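You operate a simulated robot arm through the tools that you are given. There is no shell and no other tool.

The job below is to be done with a simulated robot arm. You get a single attempt, and the scene is never put back.

## Task
Turn the open slot to the mark, lock the holder and wedge the slot.
Fine: push the wedge home with the pusher, holder locked; put the pusher back; the liners stay in. Set down upright: pusher.

The check looks at the end state, three seconds after you hand in, the way a careful person would. Anything else that was tipped, shoved, dropped, spilled or broken makes it a failure.

## Robot
A 7-joint arm with a two-finger gripper, fixed in place. Base frame: the origin is at the foot of the arm, x ahead of it, y to its left, z up. Readings come in m, degrees, newtons and seconds.
With the tool pointing down near the work surface it reaches from about 0.3 to 0.7 m from the base axis. Its first joint turns from -66.0 to 66.0 degrees. Payload 2.45 kg.
The tool frame sits at the grasp point between the pads (the TCP): z along the fingers, y along the line on which they close. The tips reach 0.026 m beyond it. Largest opening 0.096 m; the body of the gripper starts 0.069 m behind the TCP.
Orientation is that of the tool frame in the base frame, as a unit quaternion [w, x, y, z]. With the fingers straight down and closing along the base's y, the tool's x points along the base's -x, its y along +y and its z along -z.

## Interface
- The arm moves only by the tool move_arm. Its arguments are lists of equal length, an entry for each row: "linear": the shift along the tool's x, y, z in m, a list of three; "rotation": the turn, a rotation vector about the tool's x, y, z in degrees, a list of three; "claw": the gripper command, from -1 (fully open) to 1 (shut), values between in proportion. In form: {"linear": [[x, y, z], ...], "rotation": [[rx, ry, rz], ...], "claw": [claw, ...]}. A call has 1 to 20 rows; each row shifts and turns the commanded pose from where the row before left it, along the tool's axes as they then stand. Rows are played at 5 a second. More than 0.05 m and 8.6 degrees between two rows, or a gripper value outside its range, and nothing of the call is played. Where a pose cannot be reached the arm comes as near as it can. A force on the tool above 50 N (or 10 N above the force at the start of the call, whichever is more), or a blocked arm, ends the call early, and 0.2 s more pass. The fingers move at their own pace and stop on an object; they squeeze with about 43 N. The grip force told is the motor's: it shows also when the fingers shut on nothing. Time passes only in rows, and 0.2 s behind the last, so rows that do not move let the fingers close. It gives the time, the measured TCP pose, the force on the tool (base axes), the opening and the grip force at its end, in the units of the frame above (readings bear some noise), with the torque about the TCP (base axes, N m) and any sound that the robot's microphone picked up.
- Cameras (640 x 400 px; columns grow to the right, rows downward): "scene" is fixed at [0.1445, -0.3895, 1.4175]; the picture's right is [0.80, -0.60, 0.00], its down [-0.40, -0.53, -0.75] and it looks along [0.45, 0.60, -0.66] (base axes); focal length 329 px, centre (320, 200). "wrist" rides on the gripper at [0.082, 0.003, -0.098] in the tool frame; the picture's right is [-0.04, 1.00, 0.00], its down [-0.73, -0.03, -0.68] and it looks along [-0.68, -0.03, 0.73] (tool axes); focal length 256 px, centre (320, 200). There is no depth. A picture from a camera that has moved, and an enlarged one, comes with that camera's place and axes in the base frame and with its lens. The place of the scene camera against the robot may be out by one fixed shift of up to 0.025 m in any direction.
- capture(camera): a new picture of that camera. It takes no simulated time.
- close_up(camera, box): a new picture of the part [left, top, right, bottom] of that camera's present view, enlarged. It takes no simulated time.
- sign_off(): hands the job in; it is judged then, once.

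Nothing tells you positions but the pictures and the camera data. Unless the task says otherwise, let go and move clear before handing in.

The tools are called after ">>>" by a JSON object that holds its "api" and its "payload". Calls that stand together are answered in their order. move_arm: Moves the arm, as the interface text tells. Its arguments: {"type":"object","properties":{"linear":{"type":"array","items":{"type":"array","items":{"type":"number"}}},"rotation":{"type":"array","items":{"type":"array","items":{"type":"number"}}},"claw":{"type":"array","items":{"type":"number"}}},"required":["linear","rotation","claw"]} The other tools are called the same way: capture (camera) takes a picture; close_up (camera, box) takes an enlarged picture of a part of a camera's view; sign_off () hands the job in.

At the start:

```text
time: 0.0
tcp_pos: [0.3329, -0.0455, 1.1101]
tcp_rot: [0.0, 0.0, 1.0, 0.0]
ft_force: [-0.5, 0.2, 0.1]
moment: [-0.01, 0.03, 0.0]
finger_gap: 0.096
grip_force: 0.1
```

scene: 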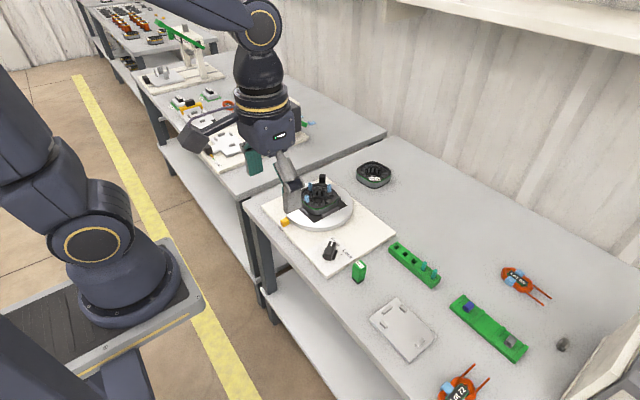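
wrist: 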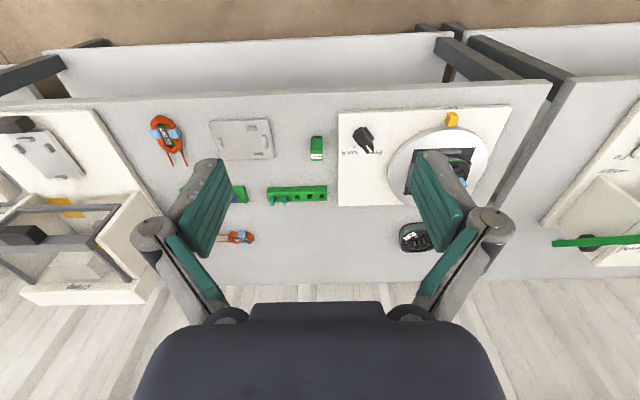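

The bench has a white board with a round holder turntable, an orange mark, a black lever or knob, and green and orange tools. I'll take close-ups first to identify the parts.

>>> {"api": "close_up", "payload": {"camera": "scene", "box": [240, 150, 400, 250]}}

>>> {"api": "close_up", "payload": {"camera": "scene", "box": [300, 220, 460, 320]}}

>>> {"api": "close_up", "payload": {"camera": "scene", "box": [360, 220, 600, 400]}}

>>> {"api": "close_up", "payload": {"camera": "wrist", "box": [320, 90, 540, 260]}}

>>> {"api": "close_up", "payload": {"camera": "wrist", "box": [140, 90, 340, 260]}}

```text
4.00 times, centred on (320, 200) of scene
camera zoom: at [0.1445, -0.3895, 1.4175], right [0.8, -0.6, 0.0], down [-0.4, -0.53, -0.75], along [0.45, 0.6, -0.66], focal length 1318 px, centre (320, 200)
```

zoom: 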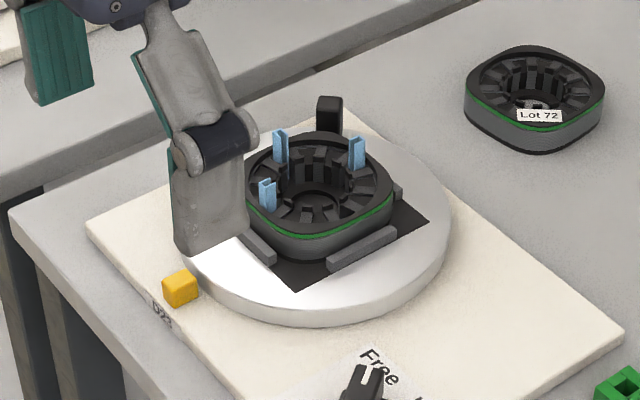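

```text
4.00 times, centred on (380, 270) of scene
camera zoom: at [0.1445, -0.3895, 1.4175], right [0.8, -0.6, 0.0], down [-0.4, -0.53, -0.75], along [0.45, 0.6, -0.66], focal length 1318 px, centre (80, -80)
```

zoom: 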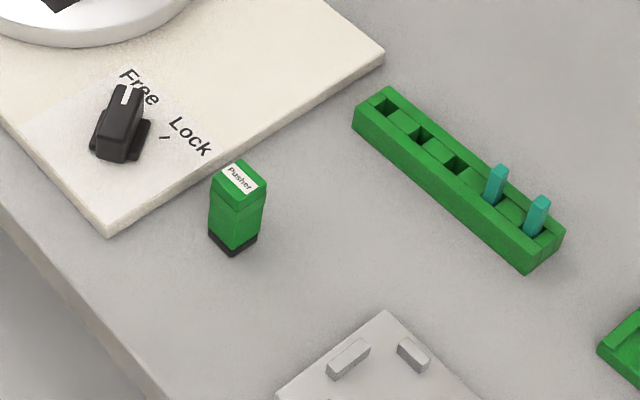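

```text
2.22 times, centred on (480, 310) of scene
camera zoom: at [0.1445, -0.3895, 1.4175], right [0.8, -0.6, 0.0], down [-0.4, -0.53, -0.75], along [0.45, 0.6, -0.66], focal length 732 px, centre (-36, -44)
```

zoom: 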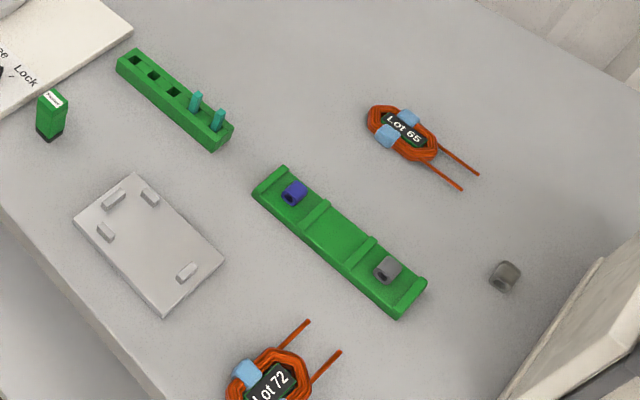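

```text
2.35 times, centred on (430, 175) of wrist
camera zoom: at [0.2506, -0.0437, 1.2078], right [0.04, 1.0, 0.0], down [0.73, -0.03, 0.68], along [0.68, -0.03, -0.73], focal length 602 px, centre (61, 259)
```

zoom: 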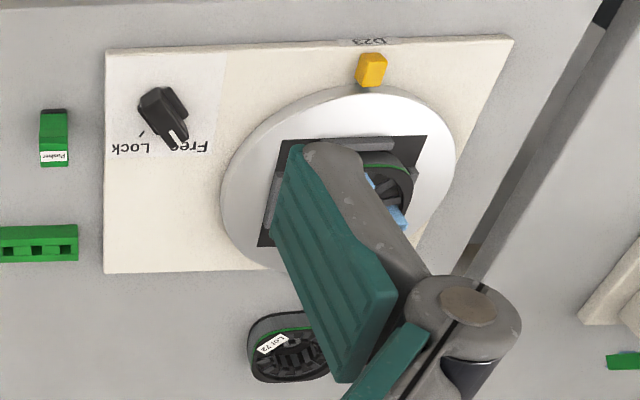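

```text
2.35 times, centred on (240, 175) of wrist
camera zoom: at [0.2506, -0.0437, 1.2078], right [0.04, 1.0, 0.0], down [0.73, -0.03, 0.68], along [0.68, -0.03, -0.73], focal length 602 px, centre (508, 259)
```

zoom: 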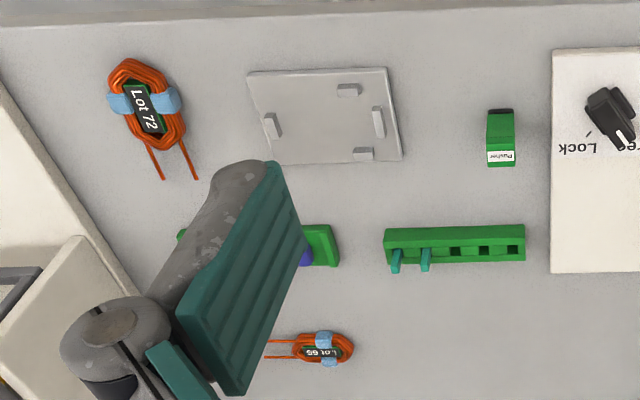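

I see a turntable holding a stator with blue liners, a yellow mark block, and a Free/Lock knob. There's also a green pusher block and a green rack with two teal wedges. Next I'll move the wrist camera over the turntable for a better look.

>>> {"api": "move_arm", "payload": {"linear": [[-0.009, 0.042, 0.022], [-0.009, 0.042, 0.022], [-0.009, 0.042, 0.022], [-0.009, 0.042, 0.022], [-0.009, 0.042, 0.022], [0, 0, 0]], "rotation": [[0, 0, 0], [0, 0, 0], [0, 0, 0], [0, 0, 0], [0, 0, 0], [0, 0, 0]], "claw": [-1, -1, -1, -1, -1, -1]}}

>>> {"api": "capture", "payload": {"camera": "wrist"}}

>>> {"api": "capture", "payload": {"camera": "scene"}}

```text
time: 1.4
tcp_pos: [0.3794, 0.1635, 0.9987]
tcp_rot: [-0.001, 0.0, 1.0, 0.0]
ft_force: [0.9, 0.7, 0.4]
moment: [-0.01, 0.0, -0.05]
finger_gap: 0.0963
grip_force: 0.1
```

```text
taken
camera wrist: at [0.2971, 0.1672, 1.0983], right [0.04, 1.0, 0.0], down [0.73, -0.03, 0.68], along [0.68, -0.03, -0.73], focal length 256 px, centre (320, 200)
```

wrist: 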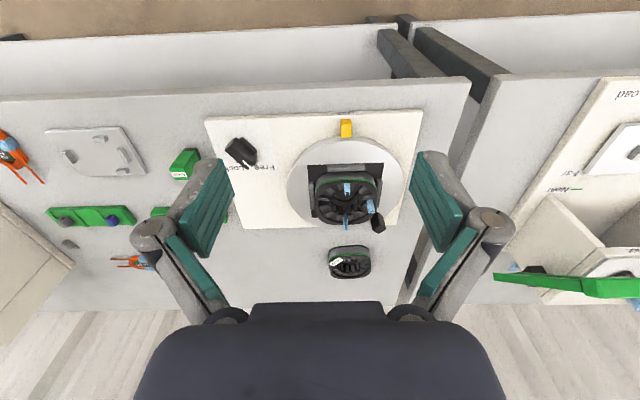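

```text
taken
```

scene: 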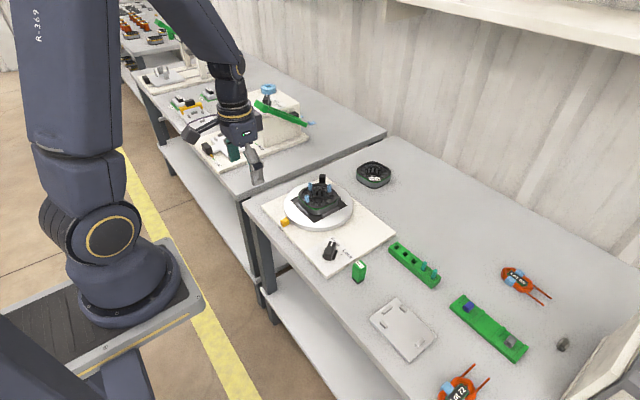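

>>> {"api": "close_up", "payload": {"camera": "wrist", "box": [270, 110, 430, 290]}}

>>> {"api": "close_up", "payload": {"camera": "scene", "box": [270, 150, 400, 240]}}

>>> {"api": "close_up", "payload": {"camera": "scene", "box": [290, 165, 350, 225]}}

>>> {"api": "close_up", "payload": {"camera": "wrist", "box": [305, 150, 395, 240]}}

```text
2.22 times, centred on (350, 200) of wrist
camera zoom: at [0.2971, 0.1672, 1.0983], right [0.04, 1.0, 0.0], down [0.73, -0.03, 0.68], along [0.68, -0.03, -0.73], focal length 569 px, centre (253, 200)
```

zoom: 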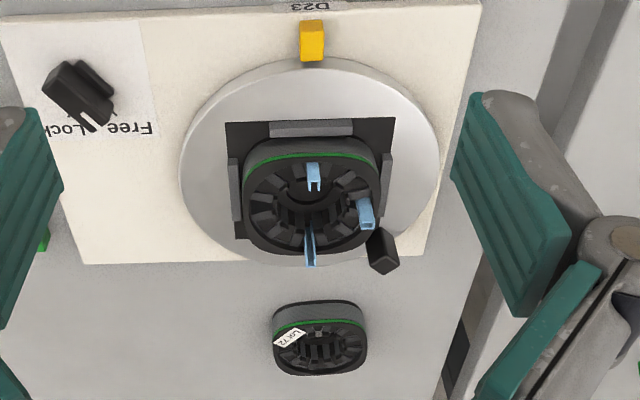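

```text
4.44 times, centred on (335, 195) of scene
camera zoom: at [0.1445, -0.3894, 1.4175], right [0.8, -0.6, 0.0], down [-0.4, -0.53, -0.75], along [0.45, 0.6, -0.66], focal length 1464 px, centre (253, 222)
```

zoom: 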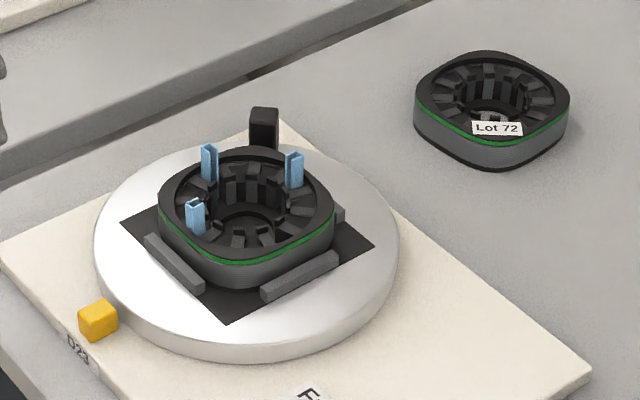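

```text
6.67 times, centred on (320, 195) of scene
camera zoom: at [0.1445, -0.3894, 1.4175], right [0.8, -0.6, 0.0], down [-0.4, -0.53, -0.75], along [0.45, 0.6, -0.66], focal length 2196 px, centre (320, 233)
```

zoom: 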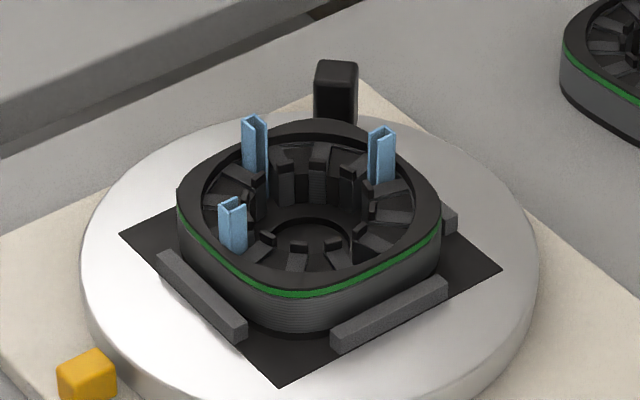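

```text
4.44 times, centred on (350, 195) of wrist
camera zoom: at [0.2971, 0.1672, 1.0983], right [0.04, 1.0, 0.0], down [0.73, -0.03, 0.68], along [0.68, -0.03, -0.73], focal length 1138 px, centre (187, 222)
```

zoom: 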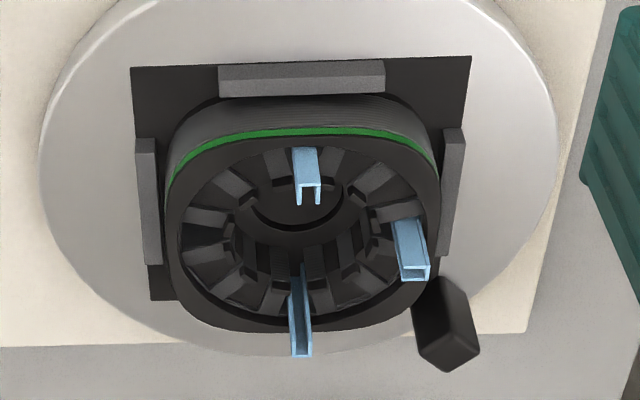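

The turntable centre looks to be near (0.58, 0.20), with the mark on its -x side at around (0.48, 0.20, 0.73). I'm moving closer to inspect the slots.

>>> {"api": "move_arm", "payload": {"linear": [[-0.02, 0.009, 0.032], [-0.02, 0.009, 0.032], [-0.02, 0.009, 0.032], [-0.02, 0.009, 0.032], [0, 0, 0]], "rotation": [[0, 0, 0], [0, 0, 0], [0, 0, 0], [0, 0, 0], [0, 0, 0]], "claw": [-1, -1, -1, -1, -1]}}

>>> {"api": "capture", "payload": {"camera": "wrist"}}

>>> {"api": "close_up", "payload": {"camera": "wrist", "box": [240, 120, 400, 220]}}

```text
time: 2.6
tcp_pos: [0.4592, 0.199, 0.8721]
tcp_rot: [0.001, 0.0, 1.0, 0.0]
ft_force: [-0.1, -1.0, 0.7]
moment: [0.01, 0.01, -0.02]
finger_gap: 0.096
grip_force: 0.1
```

```text
taken
camera wrist: at [0.376, 0.2016, 0.9706], right [0.04, 1.0, 0.0], down [0.73, -0.03, 0.68], along [0.68, -0.03, -0.73], focal length 256 px, centre (320, 200)
```

wrist: 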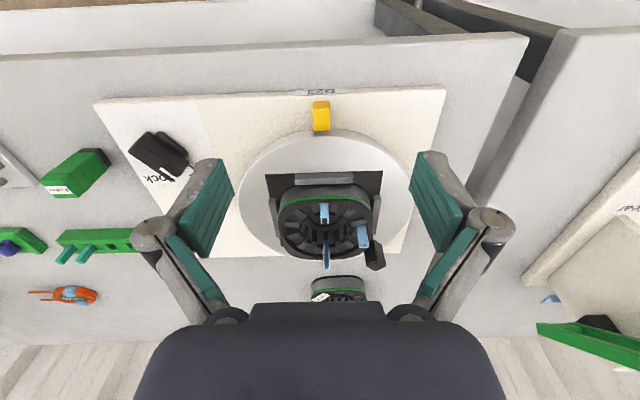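

```text
4.00 times, centred on (320, 170) of wrist
camera zoom: at [0.376, 0.2016, 0.9706], right [0.04, 1.0, 0.0], down [0.73, -0.03, 0.68], along [0.68, -0.03, -0.73], focal length 1024 px, centre (320, 320)
```

zoom: 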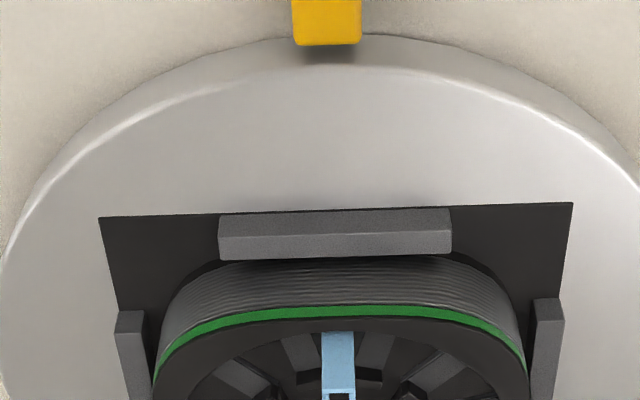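

>>> {"api": "close_up", "payload": {"camera": "wrist", "box": [260, 170, 400, 280]}}

>>> {"api": "close_up", "payload": {"camera": "wrist", "box": [290, 190, 370, 270]}}

```text
3.64 times, centred on (330, 225) of wrist
camera zoom: at [0.376, 0.2016, 0.9706], right [0.04, 1.0, 0.0], down [0.73, -0.03, 0.68], along [0.68, -0.03, -0.73], focal length 931 px, centre (284, 109)
```

zoom: 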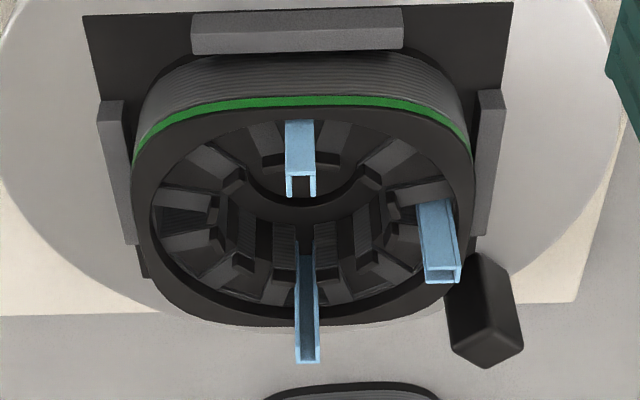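

```text
5.00 times, centred on (330, 230) of wrist
camera zoom: at [0.376, 0.2016, 0.9706], right [0.04, 1.0, 0.0], down [0.73, -0.03, 0.68], along [0.68, -0.03, -0.73], focal length 1280 px, centre (270, 50)
```

zoom: 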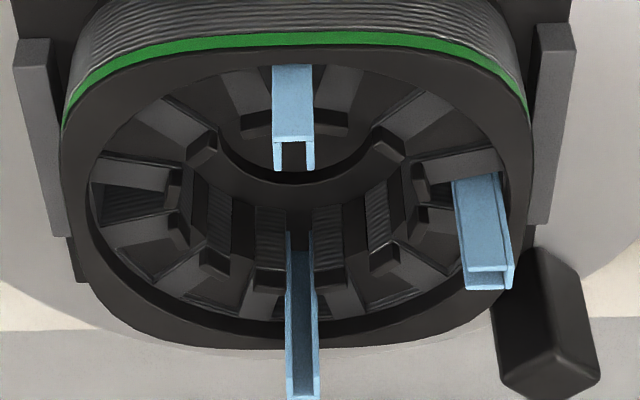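

>>> {"api": "close_up", "payload": {"camera": "wrist", "box": [352, 220, 376, 252]}}

>>> {"api": "close_up", "payload": {"camera": "wrist", "box": [314, 200, 338, 230]}}

>>> {"api": "close_up", "payload": {"camera": "wrist", "box": [310, 230, 340, 275]}}

>>> {"api": "close_up", "payload": {"camera": "scene", "box": [300, 170, 340, 205]}}

```text
12.50 times, centred on (364, 236) of wrist
camera zoom: at [0.376, 0.2016, 0.9706], right [0.04, 1.0, 0.0], down [0.73, -0.03, 0.68], along [0.68, -0.03, -0.73], focal length 3200 px, centre (-230, -250)
```

zoom: 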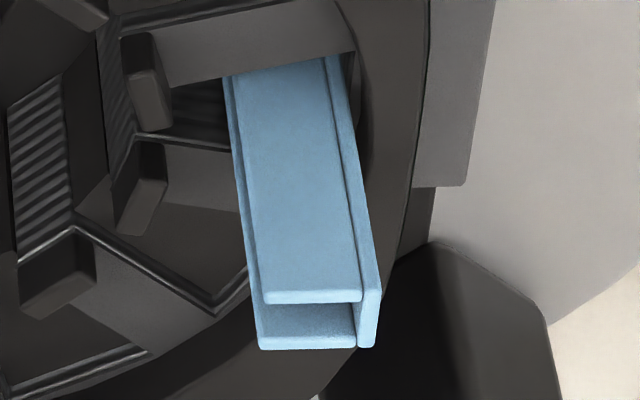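

```text
13.33 times, centred on (326, 215) of wrist
camera zoom: at [0.376, 0.2016, 0.9706], right [0.04, 1.0, 0.0], down [0.73, -0.03, 0.68], along [0.68, -0.03, -0.73], focal length 3413 px, centre (240, 0)
```

zoom: 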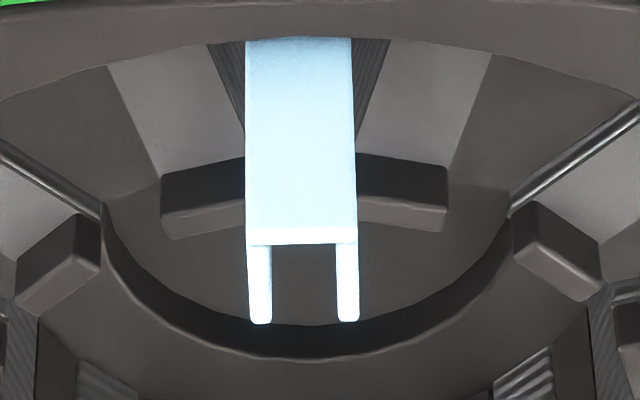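

```text
8.89 times, centred on (325, 252) of wrist
camera zoom: at [0.376, 0.2016, 0.9706], right [0.04, 1.0, 0.0], down [0.73, -0.03, 0.68], along [0.68, -0.03, -0.73], focal length 2276 px, centre (276, -267)
```

zoom: 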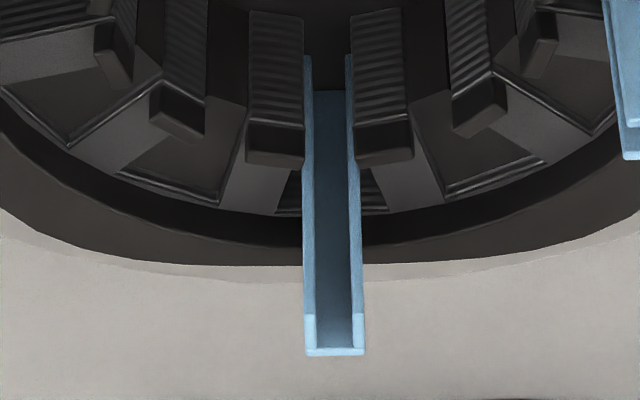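

```text
11.43 times, centred on (320, 188) of scene
camera zoom: at [0.1445, -0.3895, 1.4175], right [0.8, -0.6, 0.0], down [-0.4, -0.53, -0.75], along [0.45, 0.6, -0.66], focal length 3764 px, centre (320, 343)
```

zoom: 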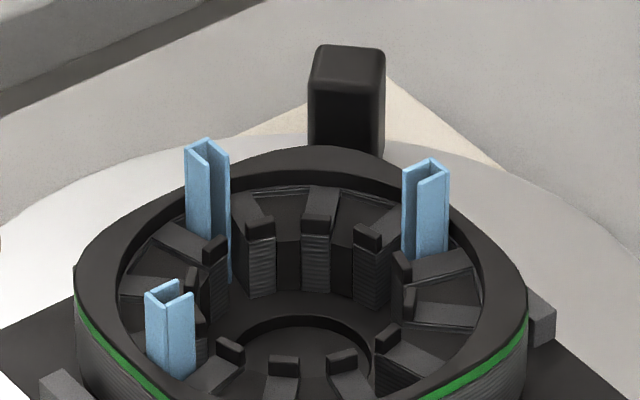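

Three blue U-shaped liners are visible, and I can't tell yet which slot lacks a wedge. I'll circle the camera to look from other sides.

>>> {"api": "move_arm", "payload": {"linear": [[-0.024, -0.026, -0.006], [-0.024, -0.026, -0.006], [-0.024, -0.026, -0.006], [-0.024, -0.026, -0.006], [-0.024, -0.026, -0.006], [0, 0, 0], [0, 0, 0], [0, 0, 0], [0, 0, 0], [0, 0, 0], [0, 0, 0], [0, 0, 0], [0, 0, 0], [0, 0, 0], [0, 0, 0], [0, 0, 0], [0, 0, 0]], "rotation": [[0, 0, 0], [0, 0, 0], [0, 0, 0], [0, 0, 0], [0, 0, 0], [0, 0, -8.2], [0, 0, -8.2], [0, 0, -8.2], [0, 0, -8.2], [0, 0, -8.2], [0, 0, -8.2], [0, 0, -8.2], [0, 0, -8.2], [0, 0, -8.2], [0, 0, -8.2], [0, 0, -8], [0, 0, 0]], "claw": [-1, -1, -1, -1, -1, -1, -1, -1, -1, -1, -1, -1, -1, -1, -1, -1, -1]}}

>>> {"api": "capture", "payload": {"camera": "wrist"}}

```text
time: 6.2
tcp_pos: [0.5784, 0.069, 0.9024]
tcp_rot: [0.001, 0.708, -0.706, 0.0]
ft_force: [-0.1, 0.6, -0.2]
moment: [0.02, 0.02, 0.04]
finger_gap: 0.0962
grip_force: 0.1
```

```text
taken
camera wrist: at [0.5742, -0.0127, 0.9996], right [-1.0, 0.04, 0.0], down [0.03, 0.73, 0.68], along [0.03, 0.68, -0.73], focal length 256 px, centre (320, 200)
```

wrist: 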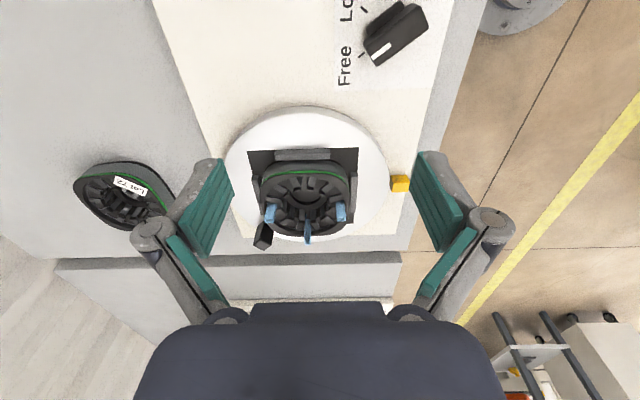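

>>> {"api": "close_up", "payload": {"camera": "wrist", "box": [245, 140, 365, 250]}}

>>> {"api": "close_up", "payload": {"camera": "wrist", "box": [290, 200, 326, 248]}}

>>> {"api": "close_up", "payload": {"camera": "wrist", "box": [326, 190, 356, 230]}}

>>> {"api": "close_up", "payload": {"camera": "wrist", "box": [254, 190, 284, 230]}}

>>> {"api": "close_up", "payload": {"camera": "wrist", "box": [310, 0, 450, 90]}}

```text
3.64 times, centred on (305, 195) of wrist
camera zoom: at [0.5742, -0.0127, 0.9996], right [-1.0, 0.04, 0.0], down [0.03, 0.73, 0.68], along [0.03, 0.68, -0.73], focal length 931 px, centre (374, 218)
```

zoom: 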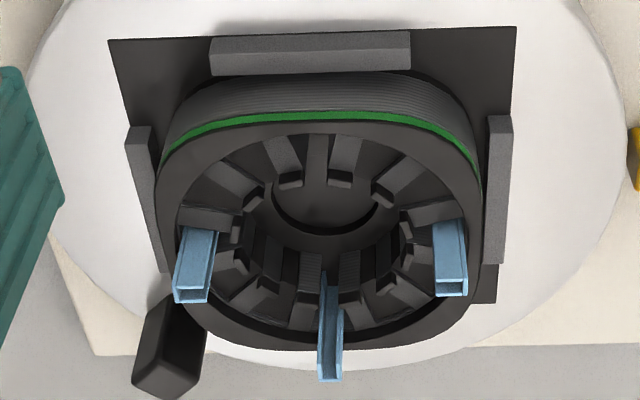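

```text
8.33 times, centred on (308, 224) of wrist
camera zoom: at [0.5742, -0.0127, 0.9996], right [-1.0, 0.04, 0.0], down [0.03, 0.73, 0.68], along [0.03, 0.68, -0.73], focal length 2133 px, centre (420, 0)
```

zoom: 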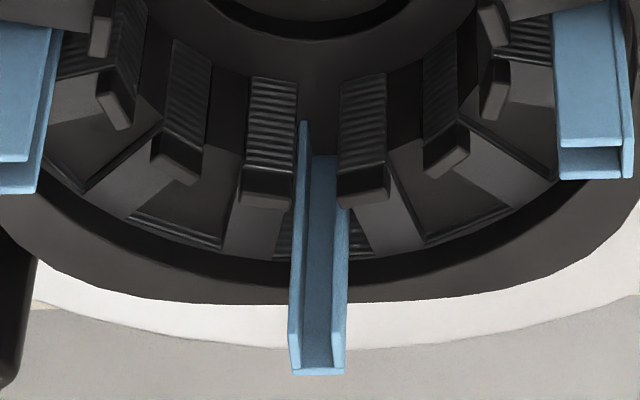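

```text
10.00 times, centred on (341, 210) of wrist
camera zoom: at [0.5742, -0.0127, 0.9996], right [-1.0, 0.04, 0.0], down [0.03, 0.73, 0.68], along [0.03, 0.68, -0.73], focal length 2560 px, centre (110, 100)
```

zoom: 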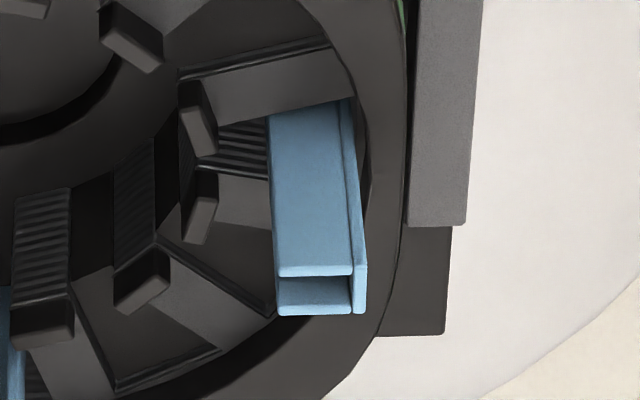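

```text
10.00 times, centred on (269, 210) of wrist
camera zoom: at [0.5742, -0.0127, 0.9996], right [-1.0, 0.04, 0.0], down [0.03, 0.73, 0.68], along [0.03, 0.68, -0.73], focal length 2560 px, centre (830, 100)
```

zoom: 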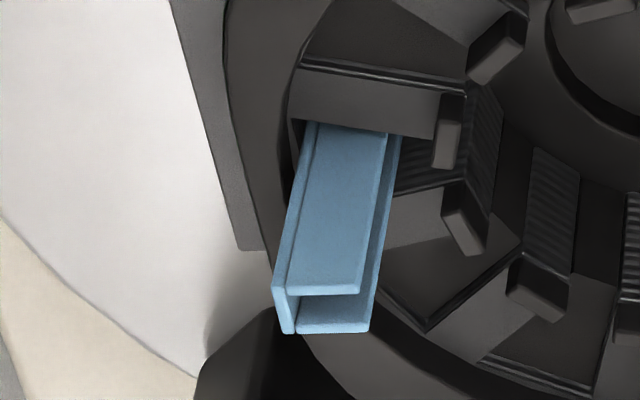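

```text
4.44 times, centred on (380, 45) of wrist
camera zoom: at [0.5742, -0.0127, 0.9996], right [-1.0, 0.04, 0.0], down [0.03, 0.73, 0.68], along [0.03, 0.68, -0.73], focal length 1138 px, centre (53, 889)
```

zoom: 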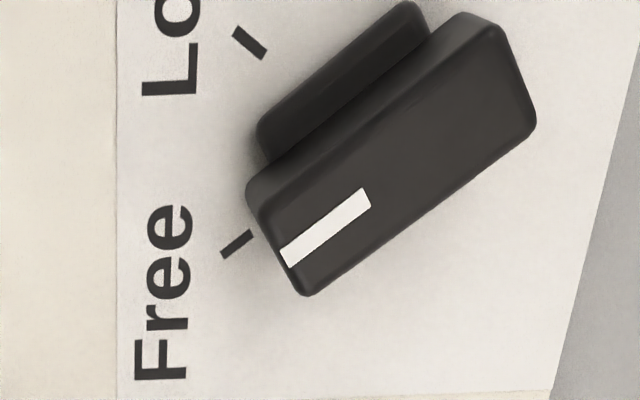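

B and C look like empty U-liners. I'll get a straight-down view to compare all three slots, so I'm tilting the camera over the stator.

>>> {"api": "move_arm", "payload": {"linear": [[-0.0437, 0, 0], [-0.0437, 0, 0], [-0.0437, 0, 0], [0, 0, 0], [0, 0, 0], [0, 0, 0], [0, 0, 0], [0, 0, 0], [0, 0, 0]], "rotation": [[0, 0, 0], [0, 0, 0], [0, 0, 0], [0, 8.5, 0], [0, 8.5, 0], [0, 8.5, 0], [0, 8.5, 0], [0, 8.5, 0], [0, 0, 0]], "claw": [-1, -1, -1, -1, -1, -1, -1, -1, -1]}}

>>> {"api": "capture", "payload": {"camera": "wrist"}}

>>> {"api": "capture", "payload": {"camera": "scene"}}

```text
time: 8.2
tcp_pos: [0.5774, 0.2013, 0.902]
tcp_rot: [0.258, 0.659, -0.659, 0.257]
ft_force: [0.5, -0.6, 0.4]
moment: [0.01, -0.02, -0.02]
finger_gap: 0.096
grip_force: 0.1
```

```text
taken
camera wrist: at [0.5732, 0.2067, 1.0292], right [-1.0, 0.03, -0.03], down [0.03, 1.0, 0.0], along [0.03, 0.0, -1.0], focal length 256 px, centre (320, 200)
```

wrist: 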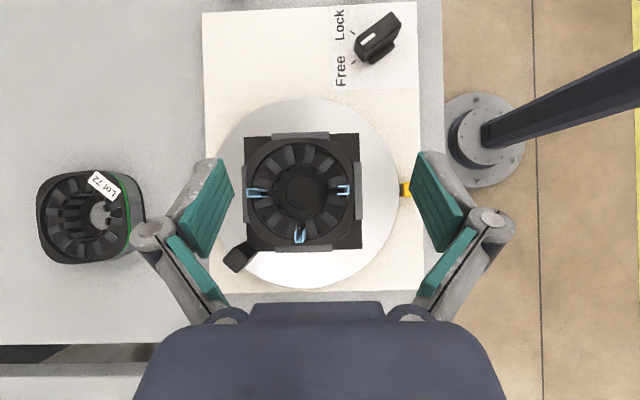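

```text
taken
```

scene: 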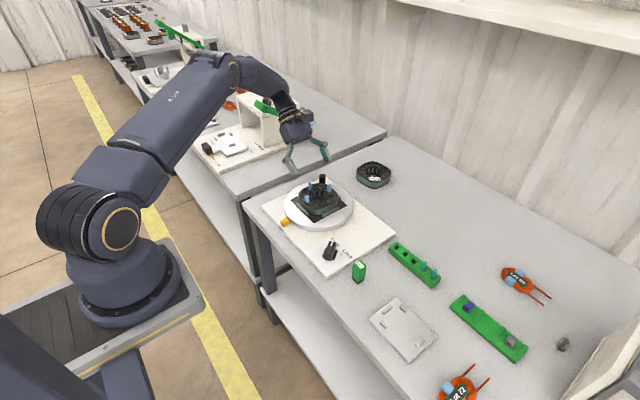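

>>> {"api": "close_up", "payload": {"camera": "wrist", "box": [210, 95, 400, 290]}}

>>> {"api": "close_up", "payload": {"camera": "wrist", "box": [240, 130, 365, 255]}}

>>> {"api": "close_up", "payload": {"camera": "wrist", "box": [245, 180, 275, 205]}}

>>> {"api": "close_up", "payload": {"camera": "wrist", "box": [330, 178, 360, 203]}}

>>> {"api": "close_up", "payload": {"camera": "wrist", "box": [285, 220, 315, 250]}}

```text
2.05 times, centred on (305, 192) of wrist
camera zoom: at [0.5732, 0.2067, 1.0292], right [-1.0, 0.03, -0.03], down [0.03, 1.0, 0.0], along [0.03, 0.0, -1.0], focal length 525 px, centre (351, 215)
```

zoom: 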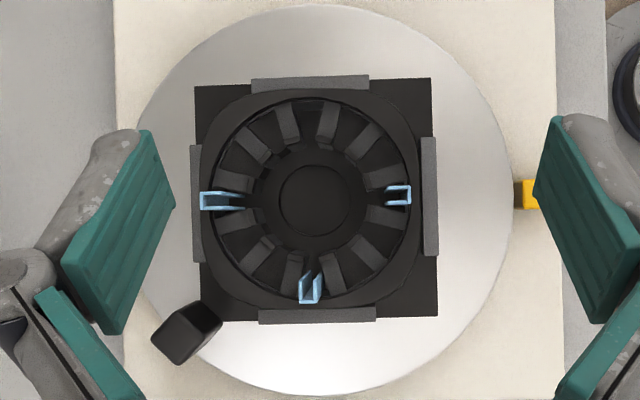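

```text
3.20 times, centred on (302, 192) of wrist
camera zoom: at [0.5732, 0.2067, 1.0292], right [-1.0, 0.03, -0.03], down [0.03, 1.0, 0.0], along [0.03, 0.0, -1.0], focal length 819 px, centre (376, 224)
```

zoom: 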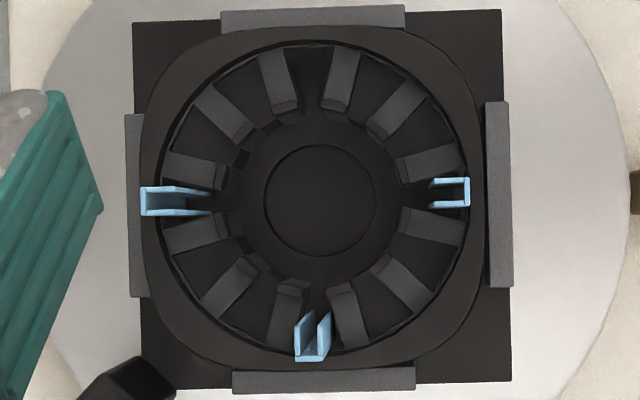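

```text
16.00 times, centred on (260, 192) of wrist
camera zoom: at [0.5732, 0.2067, 1.0292], right [-1.0, 0.03, -0.03], down [0.03, 1.0, 0.0], along [0.03, 0.0, -1.0], focal length 4096 px, centre (1280, 320)
```

zoom: 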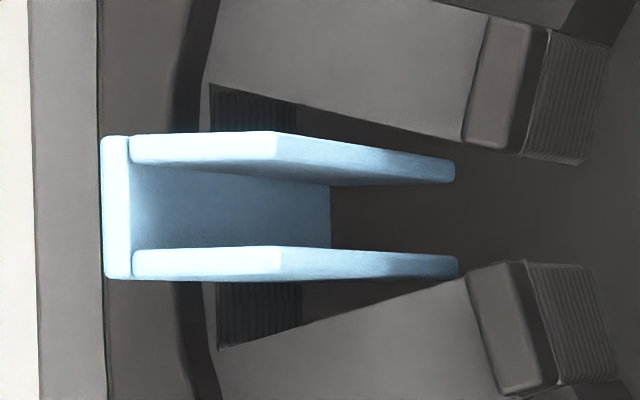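

```text
16.00 times, centred on (345, 190) of wrist
camera zoom: at [0.5732, 0.2067, 1.0292], right [-1.0, 0.03, -0.03], down [0.03, 1.0, 0.0], along [0.03, 0.0, -1.0], focal length 4096 px, centre (-80, 352)
```

zoom: 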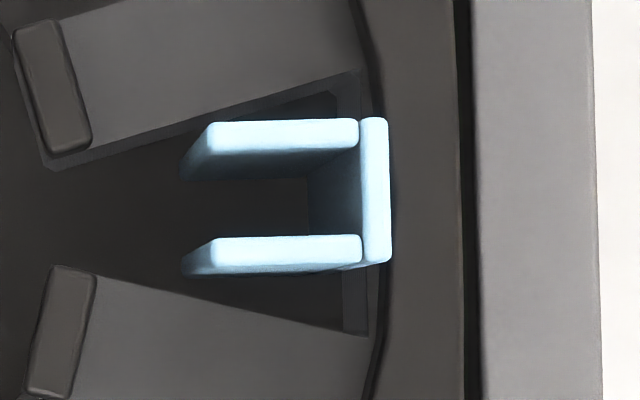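

```text
13.33 times, centred on (300, 235) of wrist
camera zoom: at [0.5732, 0.2067, 1.0292], right [-1.0, 0.03, -0.03], down [0.03, 1.0, 0.0], along [0.03, 0.0, -1.0], focal length 3413 px, centre (587, -267)
```

zoom: 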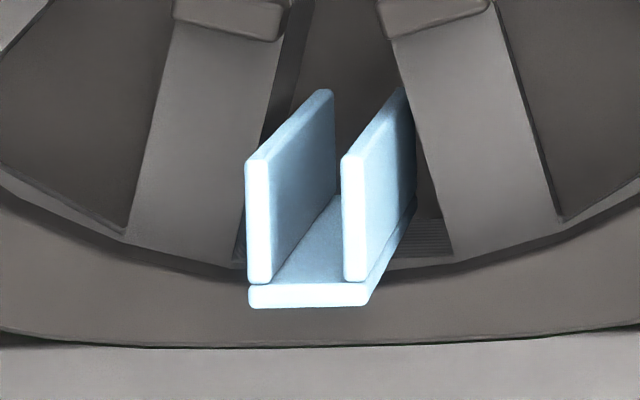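

>>> {"api": "close_up", "payload": {"camera": "wrist", "box": [280, 135, 325, 175]}}

>>> {"api": "close_up", "payload": {"camera": "wrist", "box": [260, 150, 345, 240]}}

```text
10.00 times, centred on (302, 155) of wrist
camera zoom: at [0.5732, 0.2067, 1.0292], right [-1.0, 0.03, -0.03], down [0.03, 1.0, 0.0], along [0.03, 0.0, -1.0], focal length 2560 px, centre (495, 650)
```

zoom: 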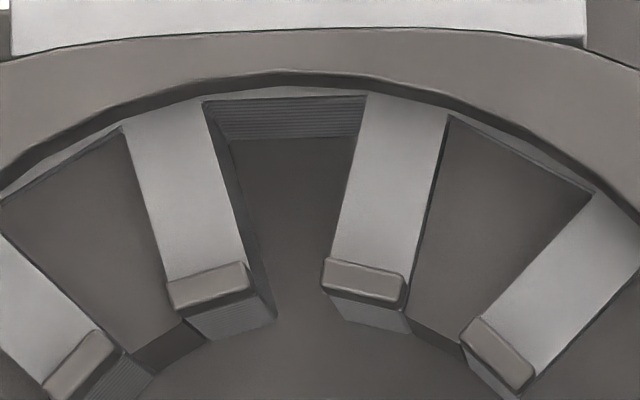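

```text
4.44 times, centred on (302, 195) of wrist
camera zoom: at [0.5732, 0.2067, 1.0292], right [-1.0, 0.03, -0.03], down [0.03, 1.0, 0.0], along [0.03, 0.0, -1.0], focal length 1138 px, centre (398, 222)
```

zoom: 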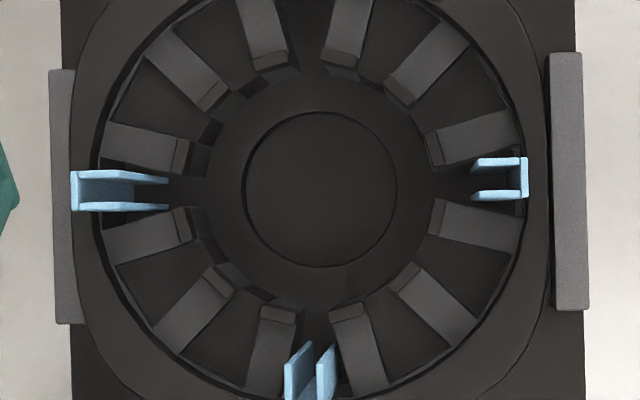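

The top view shows eight filled slots, three lined slots at +x, +y and -x, and one empty slot at -y with no liner. I take that one to be the open slot, so the holder must turn 90° clockwise to bring it to the mark at -x. Next I'll zoom on the handle and the knob.

>>> {"api": "close_up", "payload": {"camera": "wrist", "box": [210, 225, 270, 285]}}

>>> {"api": "close_up", "payload": {"camera": "wrist", "box": [320, 0, 420, 95]}}

>>> {"api": "close_up", "payload": {"camera": "scene", "box": [380, 235, 450, 295]}}

>>> {"api": "close_up", "payload": {"camera": "scene", "box": [310, 225, 380, 290]}}

```text
6.67 times, centred on (240, 255) of wrist
camera zoom: at [0.5732, 0.2067, 1.0292], right [-1.0, 0.03, -0.03], down [0.03, 1.0, 0.0], along [0.03, 0.0, -1.0], focal length 1707 px, centre (853, -167)
```

zoom: 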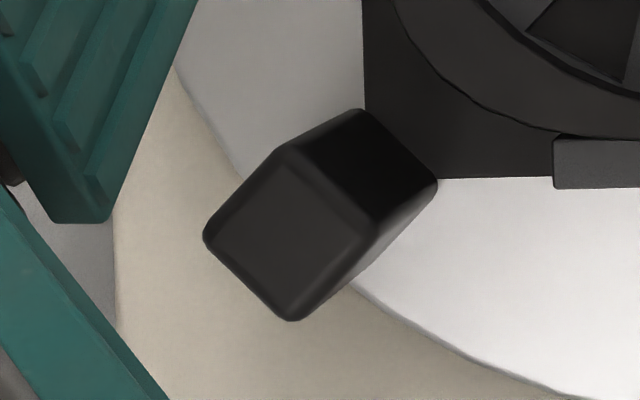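

```text
4.21 times, centred on (370, 48) of wrist
camera zoom: at [0.5732, 0.2067, 1.0292], right [-1.0, 0.03, -0.03], down [0.03, 1.0, 0.0], along [0.03, 0.0, -1.0], focal length 1078 px, centre (110, 842)
```

zoom: 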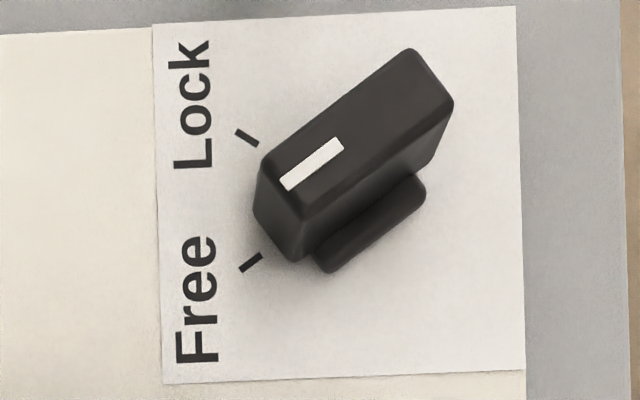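

```text
6.67 times, centred on (415, 265) of scene
camera zoom: at [0.1445, -0.3895, 1.4175], right [0.8, -0.6, 0.0], down [-0.4, -0.53, -0.75], along [0.45, 0.6, -0.66], focal length 2196 px, centre (-313, -233)
```

zoom: 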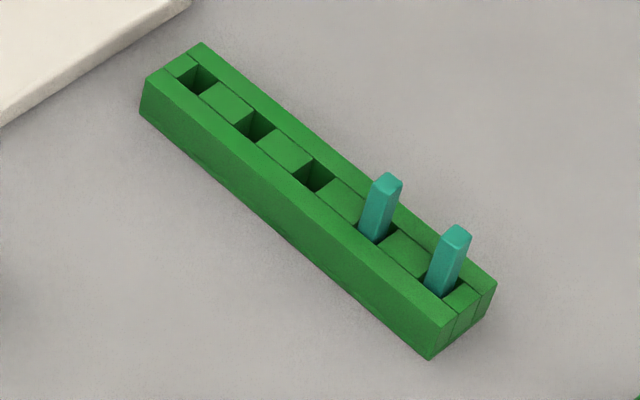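

```text
6.15 times, centred on (345, 258) of scene
camera zoom: at [0.1445, -0.3895, 1.4175], right [0.8, -0.6, 0.0], down [-0.4, -0.53, -0.75], along [0.45, 0.6, -0.66], focal length 2027 px, centre (166, -154)
```

zoom: 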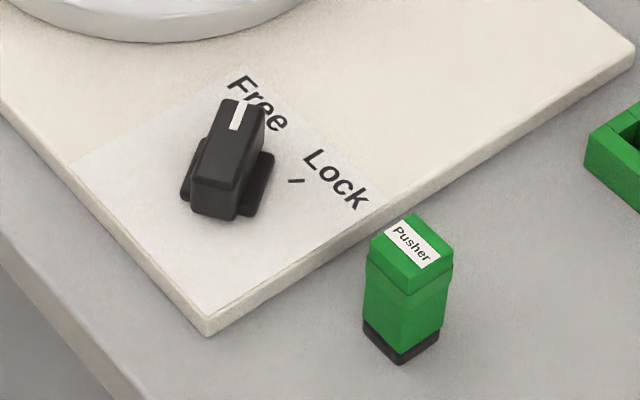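

The handle is at about (0.662, 0.261) with its top at z≈0.79, and the turntable centre is about (0.598, 0.199). The knob pivot is about (0.516, 0.036) with its top at z≈0.767. Next I'll un-tilt and position above the handle, closing axis tangential, to check reach.

>>> {"api": "move_arm", "payload": {"linear": [[0, 0, 0], [0, 0, 0], [0, 0, 0], [0, 0, 0], [0, 0, 0], [-0.02, -0.0283, 0], [-0.02, -0.0283, 0], [-0.02, -0.0283, 0], [0, 0, 0], [0, 0, 0], [0, 0, 0], [0, 0, 0], [0, 0, 0], [0, 0, 0], [0, 0, 0]], "rotation": [[0, -8.5, 0], [0, -8.5, 0], [0, -8.5, 0], [0, -8.5, 0], [0, -8.5, 0], [0, 0, 0], [0, 0, 0], [0, 0, 0], [0, 0, 7.5], [0, 0, 7.5], [0, 0, 7.5], [0, 0, 7.5], [0, 0, 7.5], [0, 0, 7.5], [0, 0, 0]], "claw": [-1, -1, -1, -1, -1, -1, -1, -1, -1, -1, -1, -1, -1, -1, -1]}}

>>> {"api": "capture", "payload": {"camera": "wrist"}}

```text
time: 11.4
tcp_pos: [0.6634, 0.2597, 0.9034]
tcp_rot: [-0.001, -0.382, 0.924, 0.0]
ft_force: [-1.3, 0.3, -0.5]
moment: [-0.02, 0.01, 0.01]
finger_gap: 0.096
grip_force: 0.2
```

```text
taken
camera wrist: at [0.6021, 0.2049, 1.0002], right [-0.68, 0.74, 0.0], down [0.54, 0.5, 0.68], along [0.5, 0.46, -0.73], focal length 256 px, centre (320, 200)
```

wrist: 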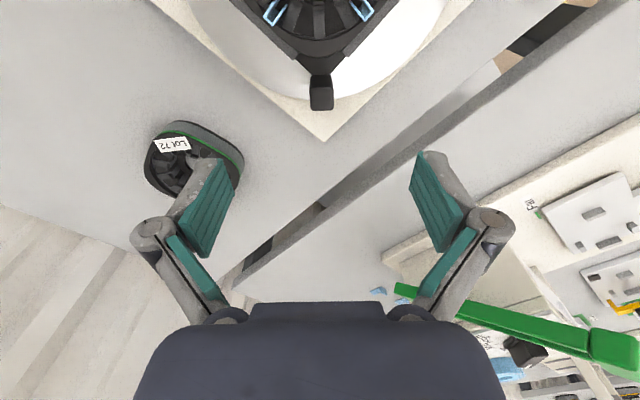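

The handle is centred between the fingers. I'll narrow the fingers slightly and descend to just above the disc.

>>> {"api": "move_arm", "payload": {"linear": [[0, 0, 0.03], [0, 0, 0.03], [0, 0, 0.025], [0, 0, 0], [0, 0, 0]], "rotation": [[0, 0, 0], [0, 0, 0], [0, 0, 0], [0, 0, 0], [0, 0, 0]], "claw": [-0.2, -0.2, -0.2, -0.2, -0.2]}}

>>> {"api": "capture", "payload": {"camera": "wrist"}}

>>> {"api": "close_up", "payload": {"camera": "scene", "box": [270, 130, 400, 240]}}

```text
time: 12.6
tcp_pos: [0.6609, 0.2606, 0.8187]
tcp_rot: [0.0, -0.383, 0.924, 0.0]
ft_force: [0.2, -0.1, 0.6]
moment: [-0.02, 0.02, -0.01]
finger_gap: 0.0577
grip_force: 0.1
```

```text
taken
camera wrist: at [0.6008, 0.2047, 0.9153], right [-0.68, 0.73, 0.0], down [0.54, 0.5, 0.68], along [0.5, 0.46, -0.73], focal length 256 px, centre (320, 200)
```

wrist: 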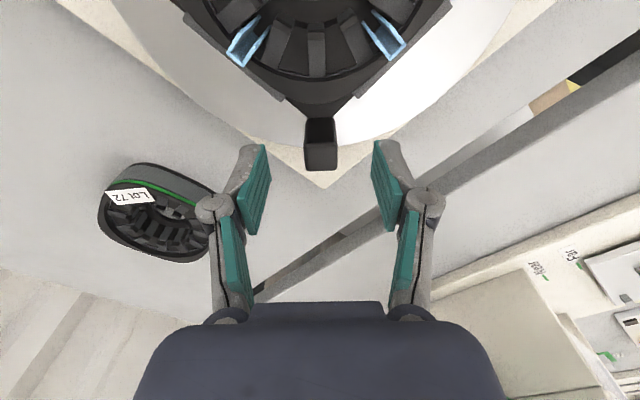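

```text
3.64 times, centred on (335, 185) of scene
camera zoom: at [0.1445, -0.3895, 1.4175], right [0.8, -0.6, 0.0], down [-0.4, -0.53, -0.75], along [0.45, 0.6, -0.66], focal length 1198 px, centre (266, 254)
```

zoom: 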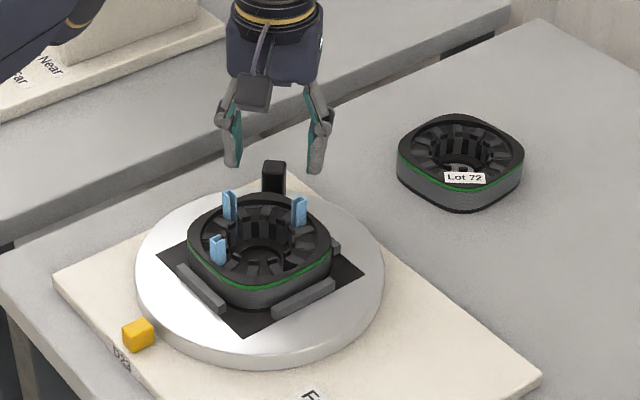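

>>> {"api": "move_arm", "payload": {"linear": [[0, 0, 0.015], [0, 0, 0.015], [0, 0, 0]], "rotation": [[0, 0, 0], [0, 0, 0], [0, 0, 0]], "claw": [-0.2, -0.2, -0.2]}}

>>> {"api": "capture", "payload": {"camera": "wrist"}}

>>> {"api": "close_up", "payload": {"camera": "scene", "box": [290, 150, 360, 210]}}

```text
time: 13.4
tcp_pos: [0.6617, 0.2597, 0.7877]
tcp_rot: [0.0, -0.382, 0.924, 0.0]
ft_force: [-0.2, -0.3, 0.3]
moment: [0.04, 0.01, -0.01]
finger_gap: 0.0576
grip_force: 0.0
```

```text
taken
camera wrist: at [0.6005, 0.2037, 0.8856], right [-0.68, 0.73, 0.0], down [0.54, 0.5, 0.68], along [0.5, 0.46, -0.73], focal length 256 px, centre (320, 200)
```

wrist: 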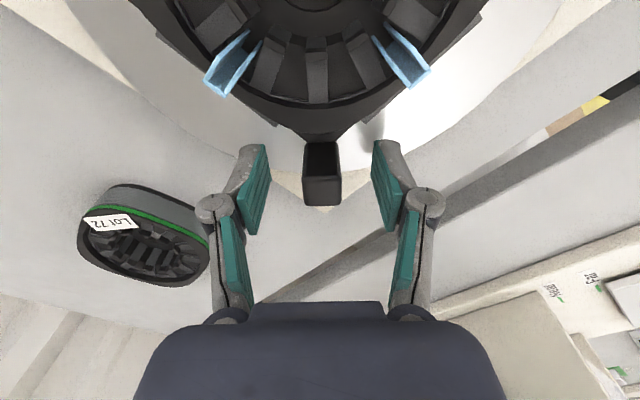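

```text
6.67 times, centred on (325, 180) of scene
camera zoom: at [0.1445, -0.3895, 1.4175], right [0.8, -0.6, 0.0], down [-0.4, -0.53, -0.75], along [0.45, 0.6, -0.66], focal length 2196 px, centre (287, 333)
```

zoom: 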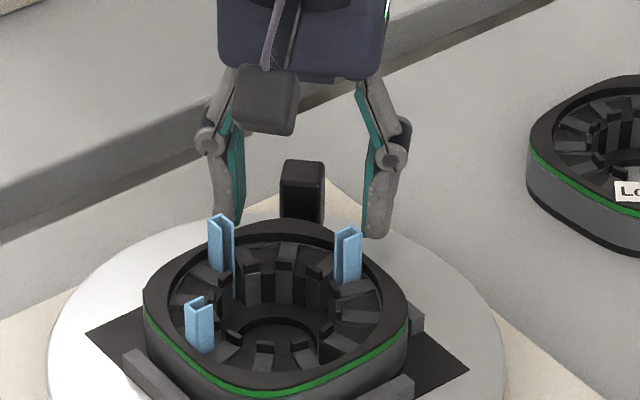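

Fingers straddle the handle. Closing now.

>>> {"api": "move_arm", "payload": {"linear": [[0, 0, 0], [0, 0, 0], [0, 0, 0], [0, 0, 0], [0, 0, 0]], "rotation": [[0, 0, 0], [0, 0, 0], [0, 0, 0], [0, 0, 0], [0, 0, 0]], "claw": [0.4, 0.6, 0.8, 1, 1]}}

>>> {"api": "capture", "payload": {"camera": "wrist"}}

```text
time: 14.6
tcp_pos: [0.6606, 0.2606, 0.7882]
tcp_rot: [0.0, -0.383, 0.924, 0.001]
ft_force: [-3.4, 3.2, 0.0]
moment: [0.1, 0.07, -0.32]
finger_gap: 0.0199
grip_force: 44.8
```

```text
taken
camera wrist: at [0.6003, 0.204, 0.8856], right [-0.68, 0.73, 0.0], down [0.54, 0.5, 0.68], along [0.5, 0.46, -0.73], focal length 256 px, centre (320, 200)
```

wrist: 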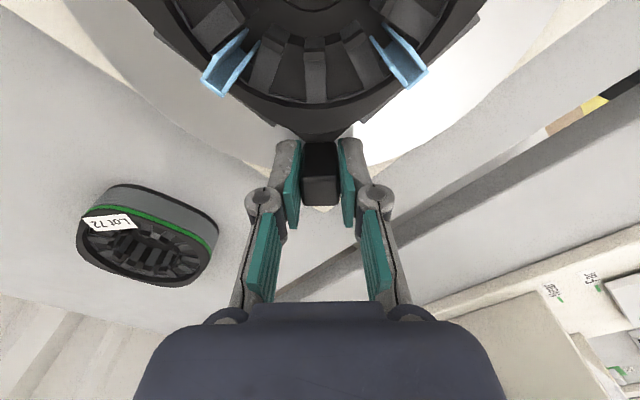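

Gripped (20 mm handle). Now I'll turn it clockwise along the arc, a small portion first to check how it behaves.

>>> {"api": "move_arm", "payload": {"linear": [[0.00033, -0.00765, 0], [0.00033, -0.00765, 0], [0.00033, -0.00765, 0], [0, 0, 0]], "rotation": [[0, 0, 5], [0, 0, 5], [0, 0, 5], [0, 0, 0]], "claw": [1, 1, 1, 1]}}

>>> {"api": "capture", "payload": {"camera": "wrist"}}

>>> {"api": "close_up", "payload": {"camera": "scene", "box": [270, 150, 370, 240]}}

```text
time: 15.6
tcp_pos: [0.6725, 0.2406, 0.7894]
tcp_rot: [0.005, -0.258, 0.966, 0.002]
ft_force: [20.9, 21.7, -15.4]
moment: [0.6, -0.49, -0.7]
finger_gap: 0.0197
grip_force: 44.8
out of reach, approached as far as the arm can: row 1
```

```text
taken
camera wrist: at [0.5991, 0.2016, 0.886], right [-0.46, 0.89, 0.0], down [0.65, 0.34, 0.68], along [0.61, 0.32, -0.73], focal length 256 px, centre (320, 200)
```

wrist: 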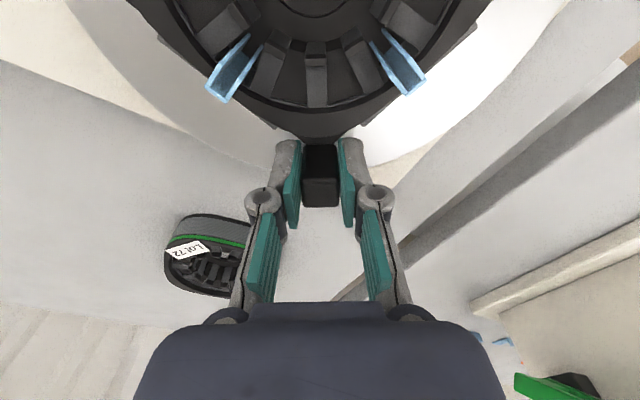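

```text
4.44 times, centred on (320, 195) of scene
camera zoom: at [0.1452, -0.3889, 1.4175], right [0.8, -0.6, 0.0], down [-0.4, -0.53, -0.75], along [0.45, 0.6, -0.66], focal length 1464 px, centre (320, 222)
```

zoom: 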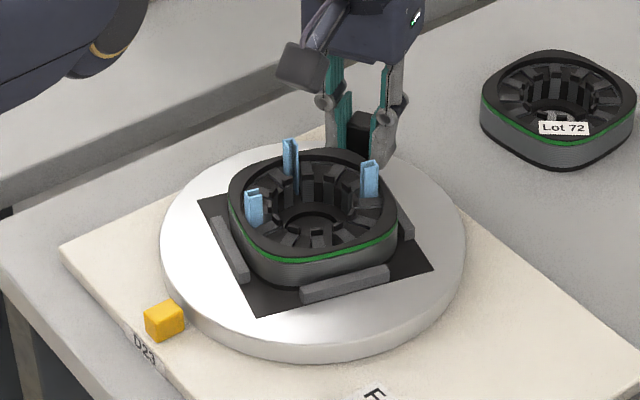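

The holder turned about 15°, but the arm is at its reach limit and is pulling on the handle. I'll release, then re-grip with the tool tilted so the fingers point slightly outward.

>>> {"api": "move_arm", "payload": {"linear": [[0, 0, 0], [0, 0, 0], [0, 0, 0], [0, 0, 0]], "rotation": [[0, 0, 0], [0, 0, 0], [0, 0, 0], [0, 0, 0]], "claw": [0.4, 0.1, 0, 0]}}

>>> {"api": "capture", "payload": {"camera": "wrist"}}

```text
time: 16.6
tcp_pos: [0.6708, 0.239, 0.7882]
tcp_rot: [0.0, -0.259, 0.966, 0.0]
ft_force: [0.4, -0.7, 0.3]
moment: [-0.04, 0.02, -0.01]
finger_gap: 0.0483
grip_force: 0.0
```

```text
taken
camera wrist: at [0.5979, 0.2, 0.8867], right [-0.46, 0.89, 0.0], down [0.65, 0.34, 0.68], along [0.6, 0.32, -0.73], focal length 256 px, centre (320, 200)
```

wrist: 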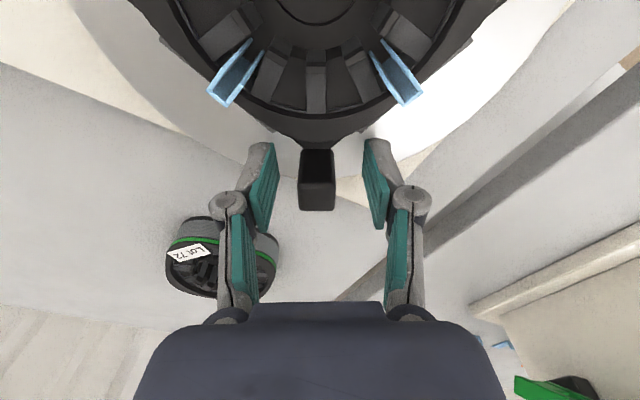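

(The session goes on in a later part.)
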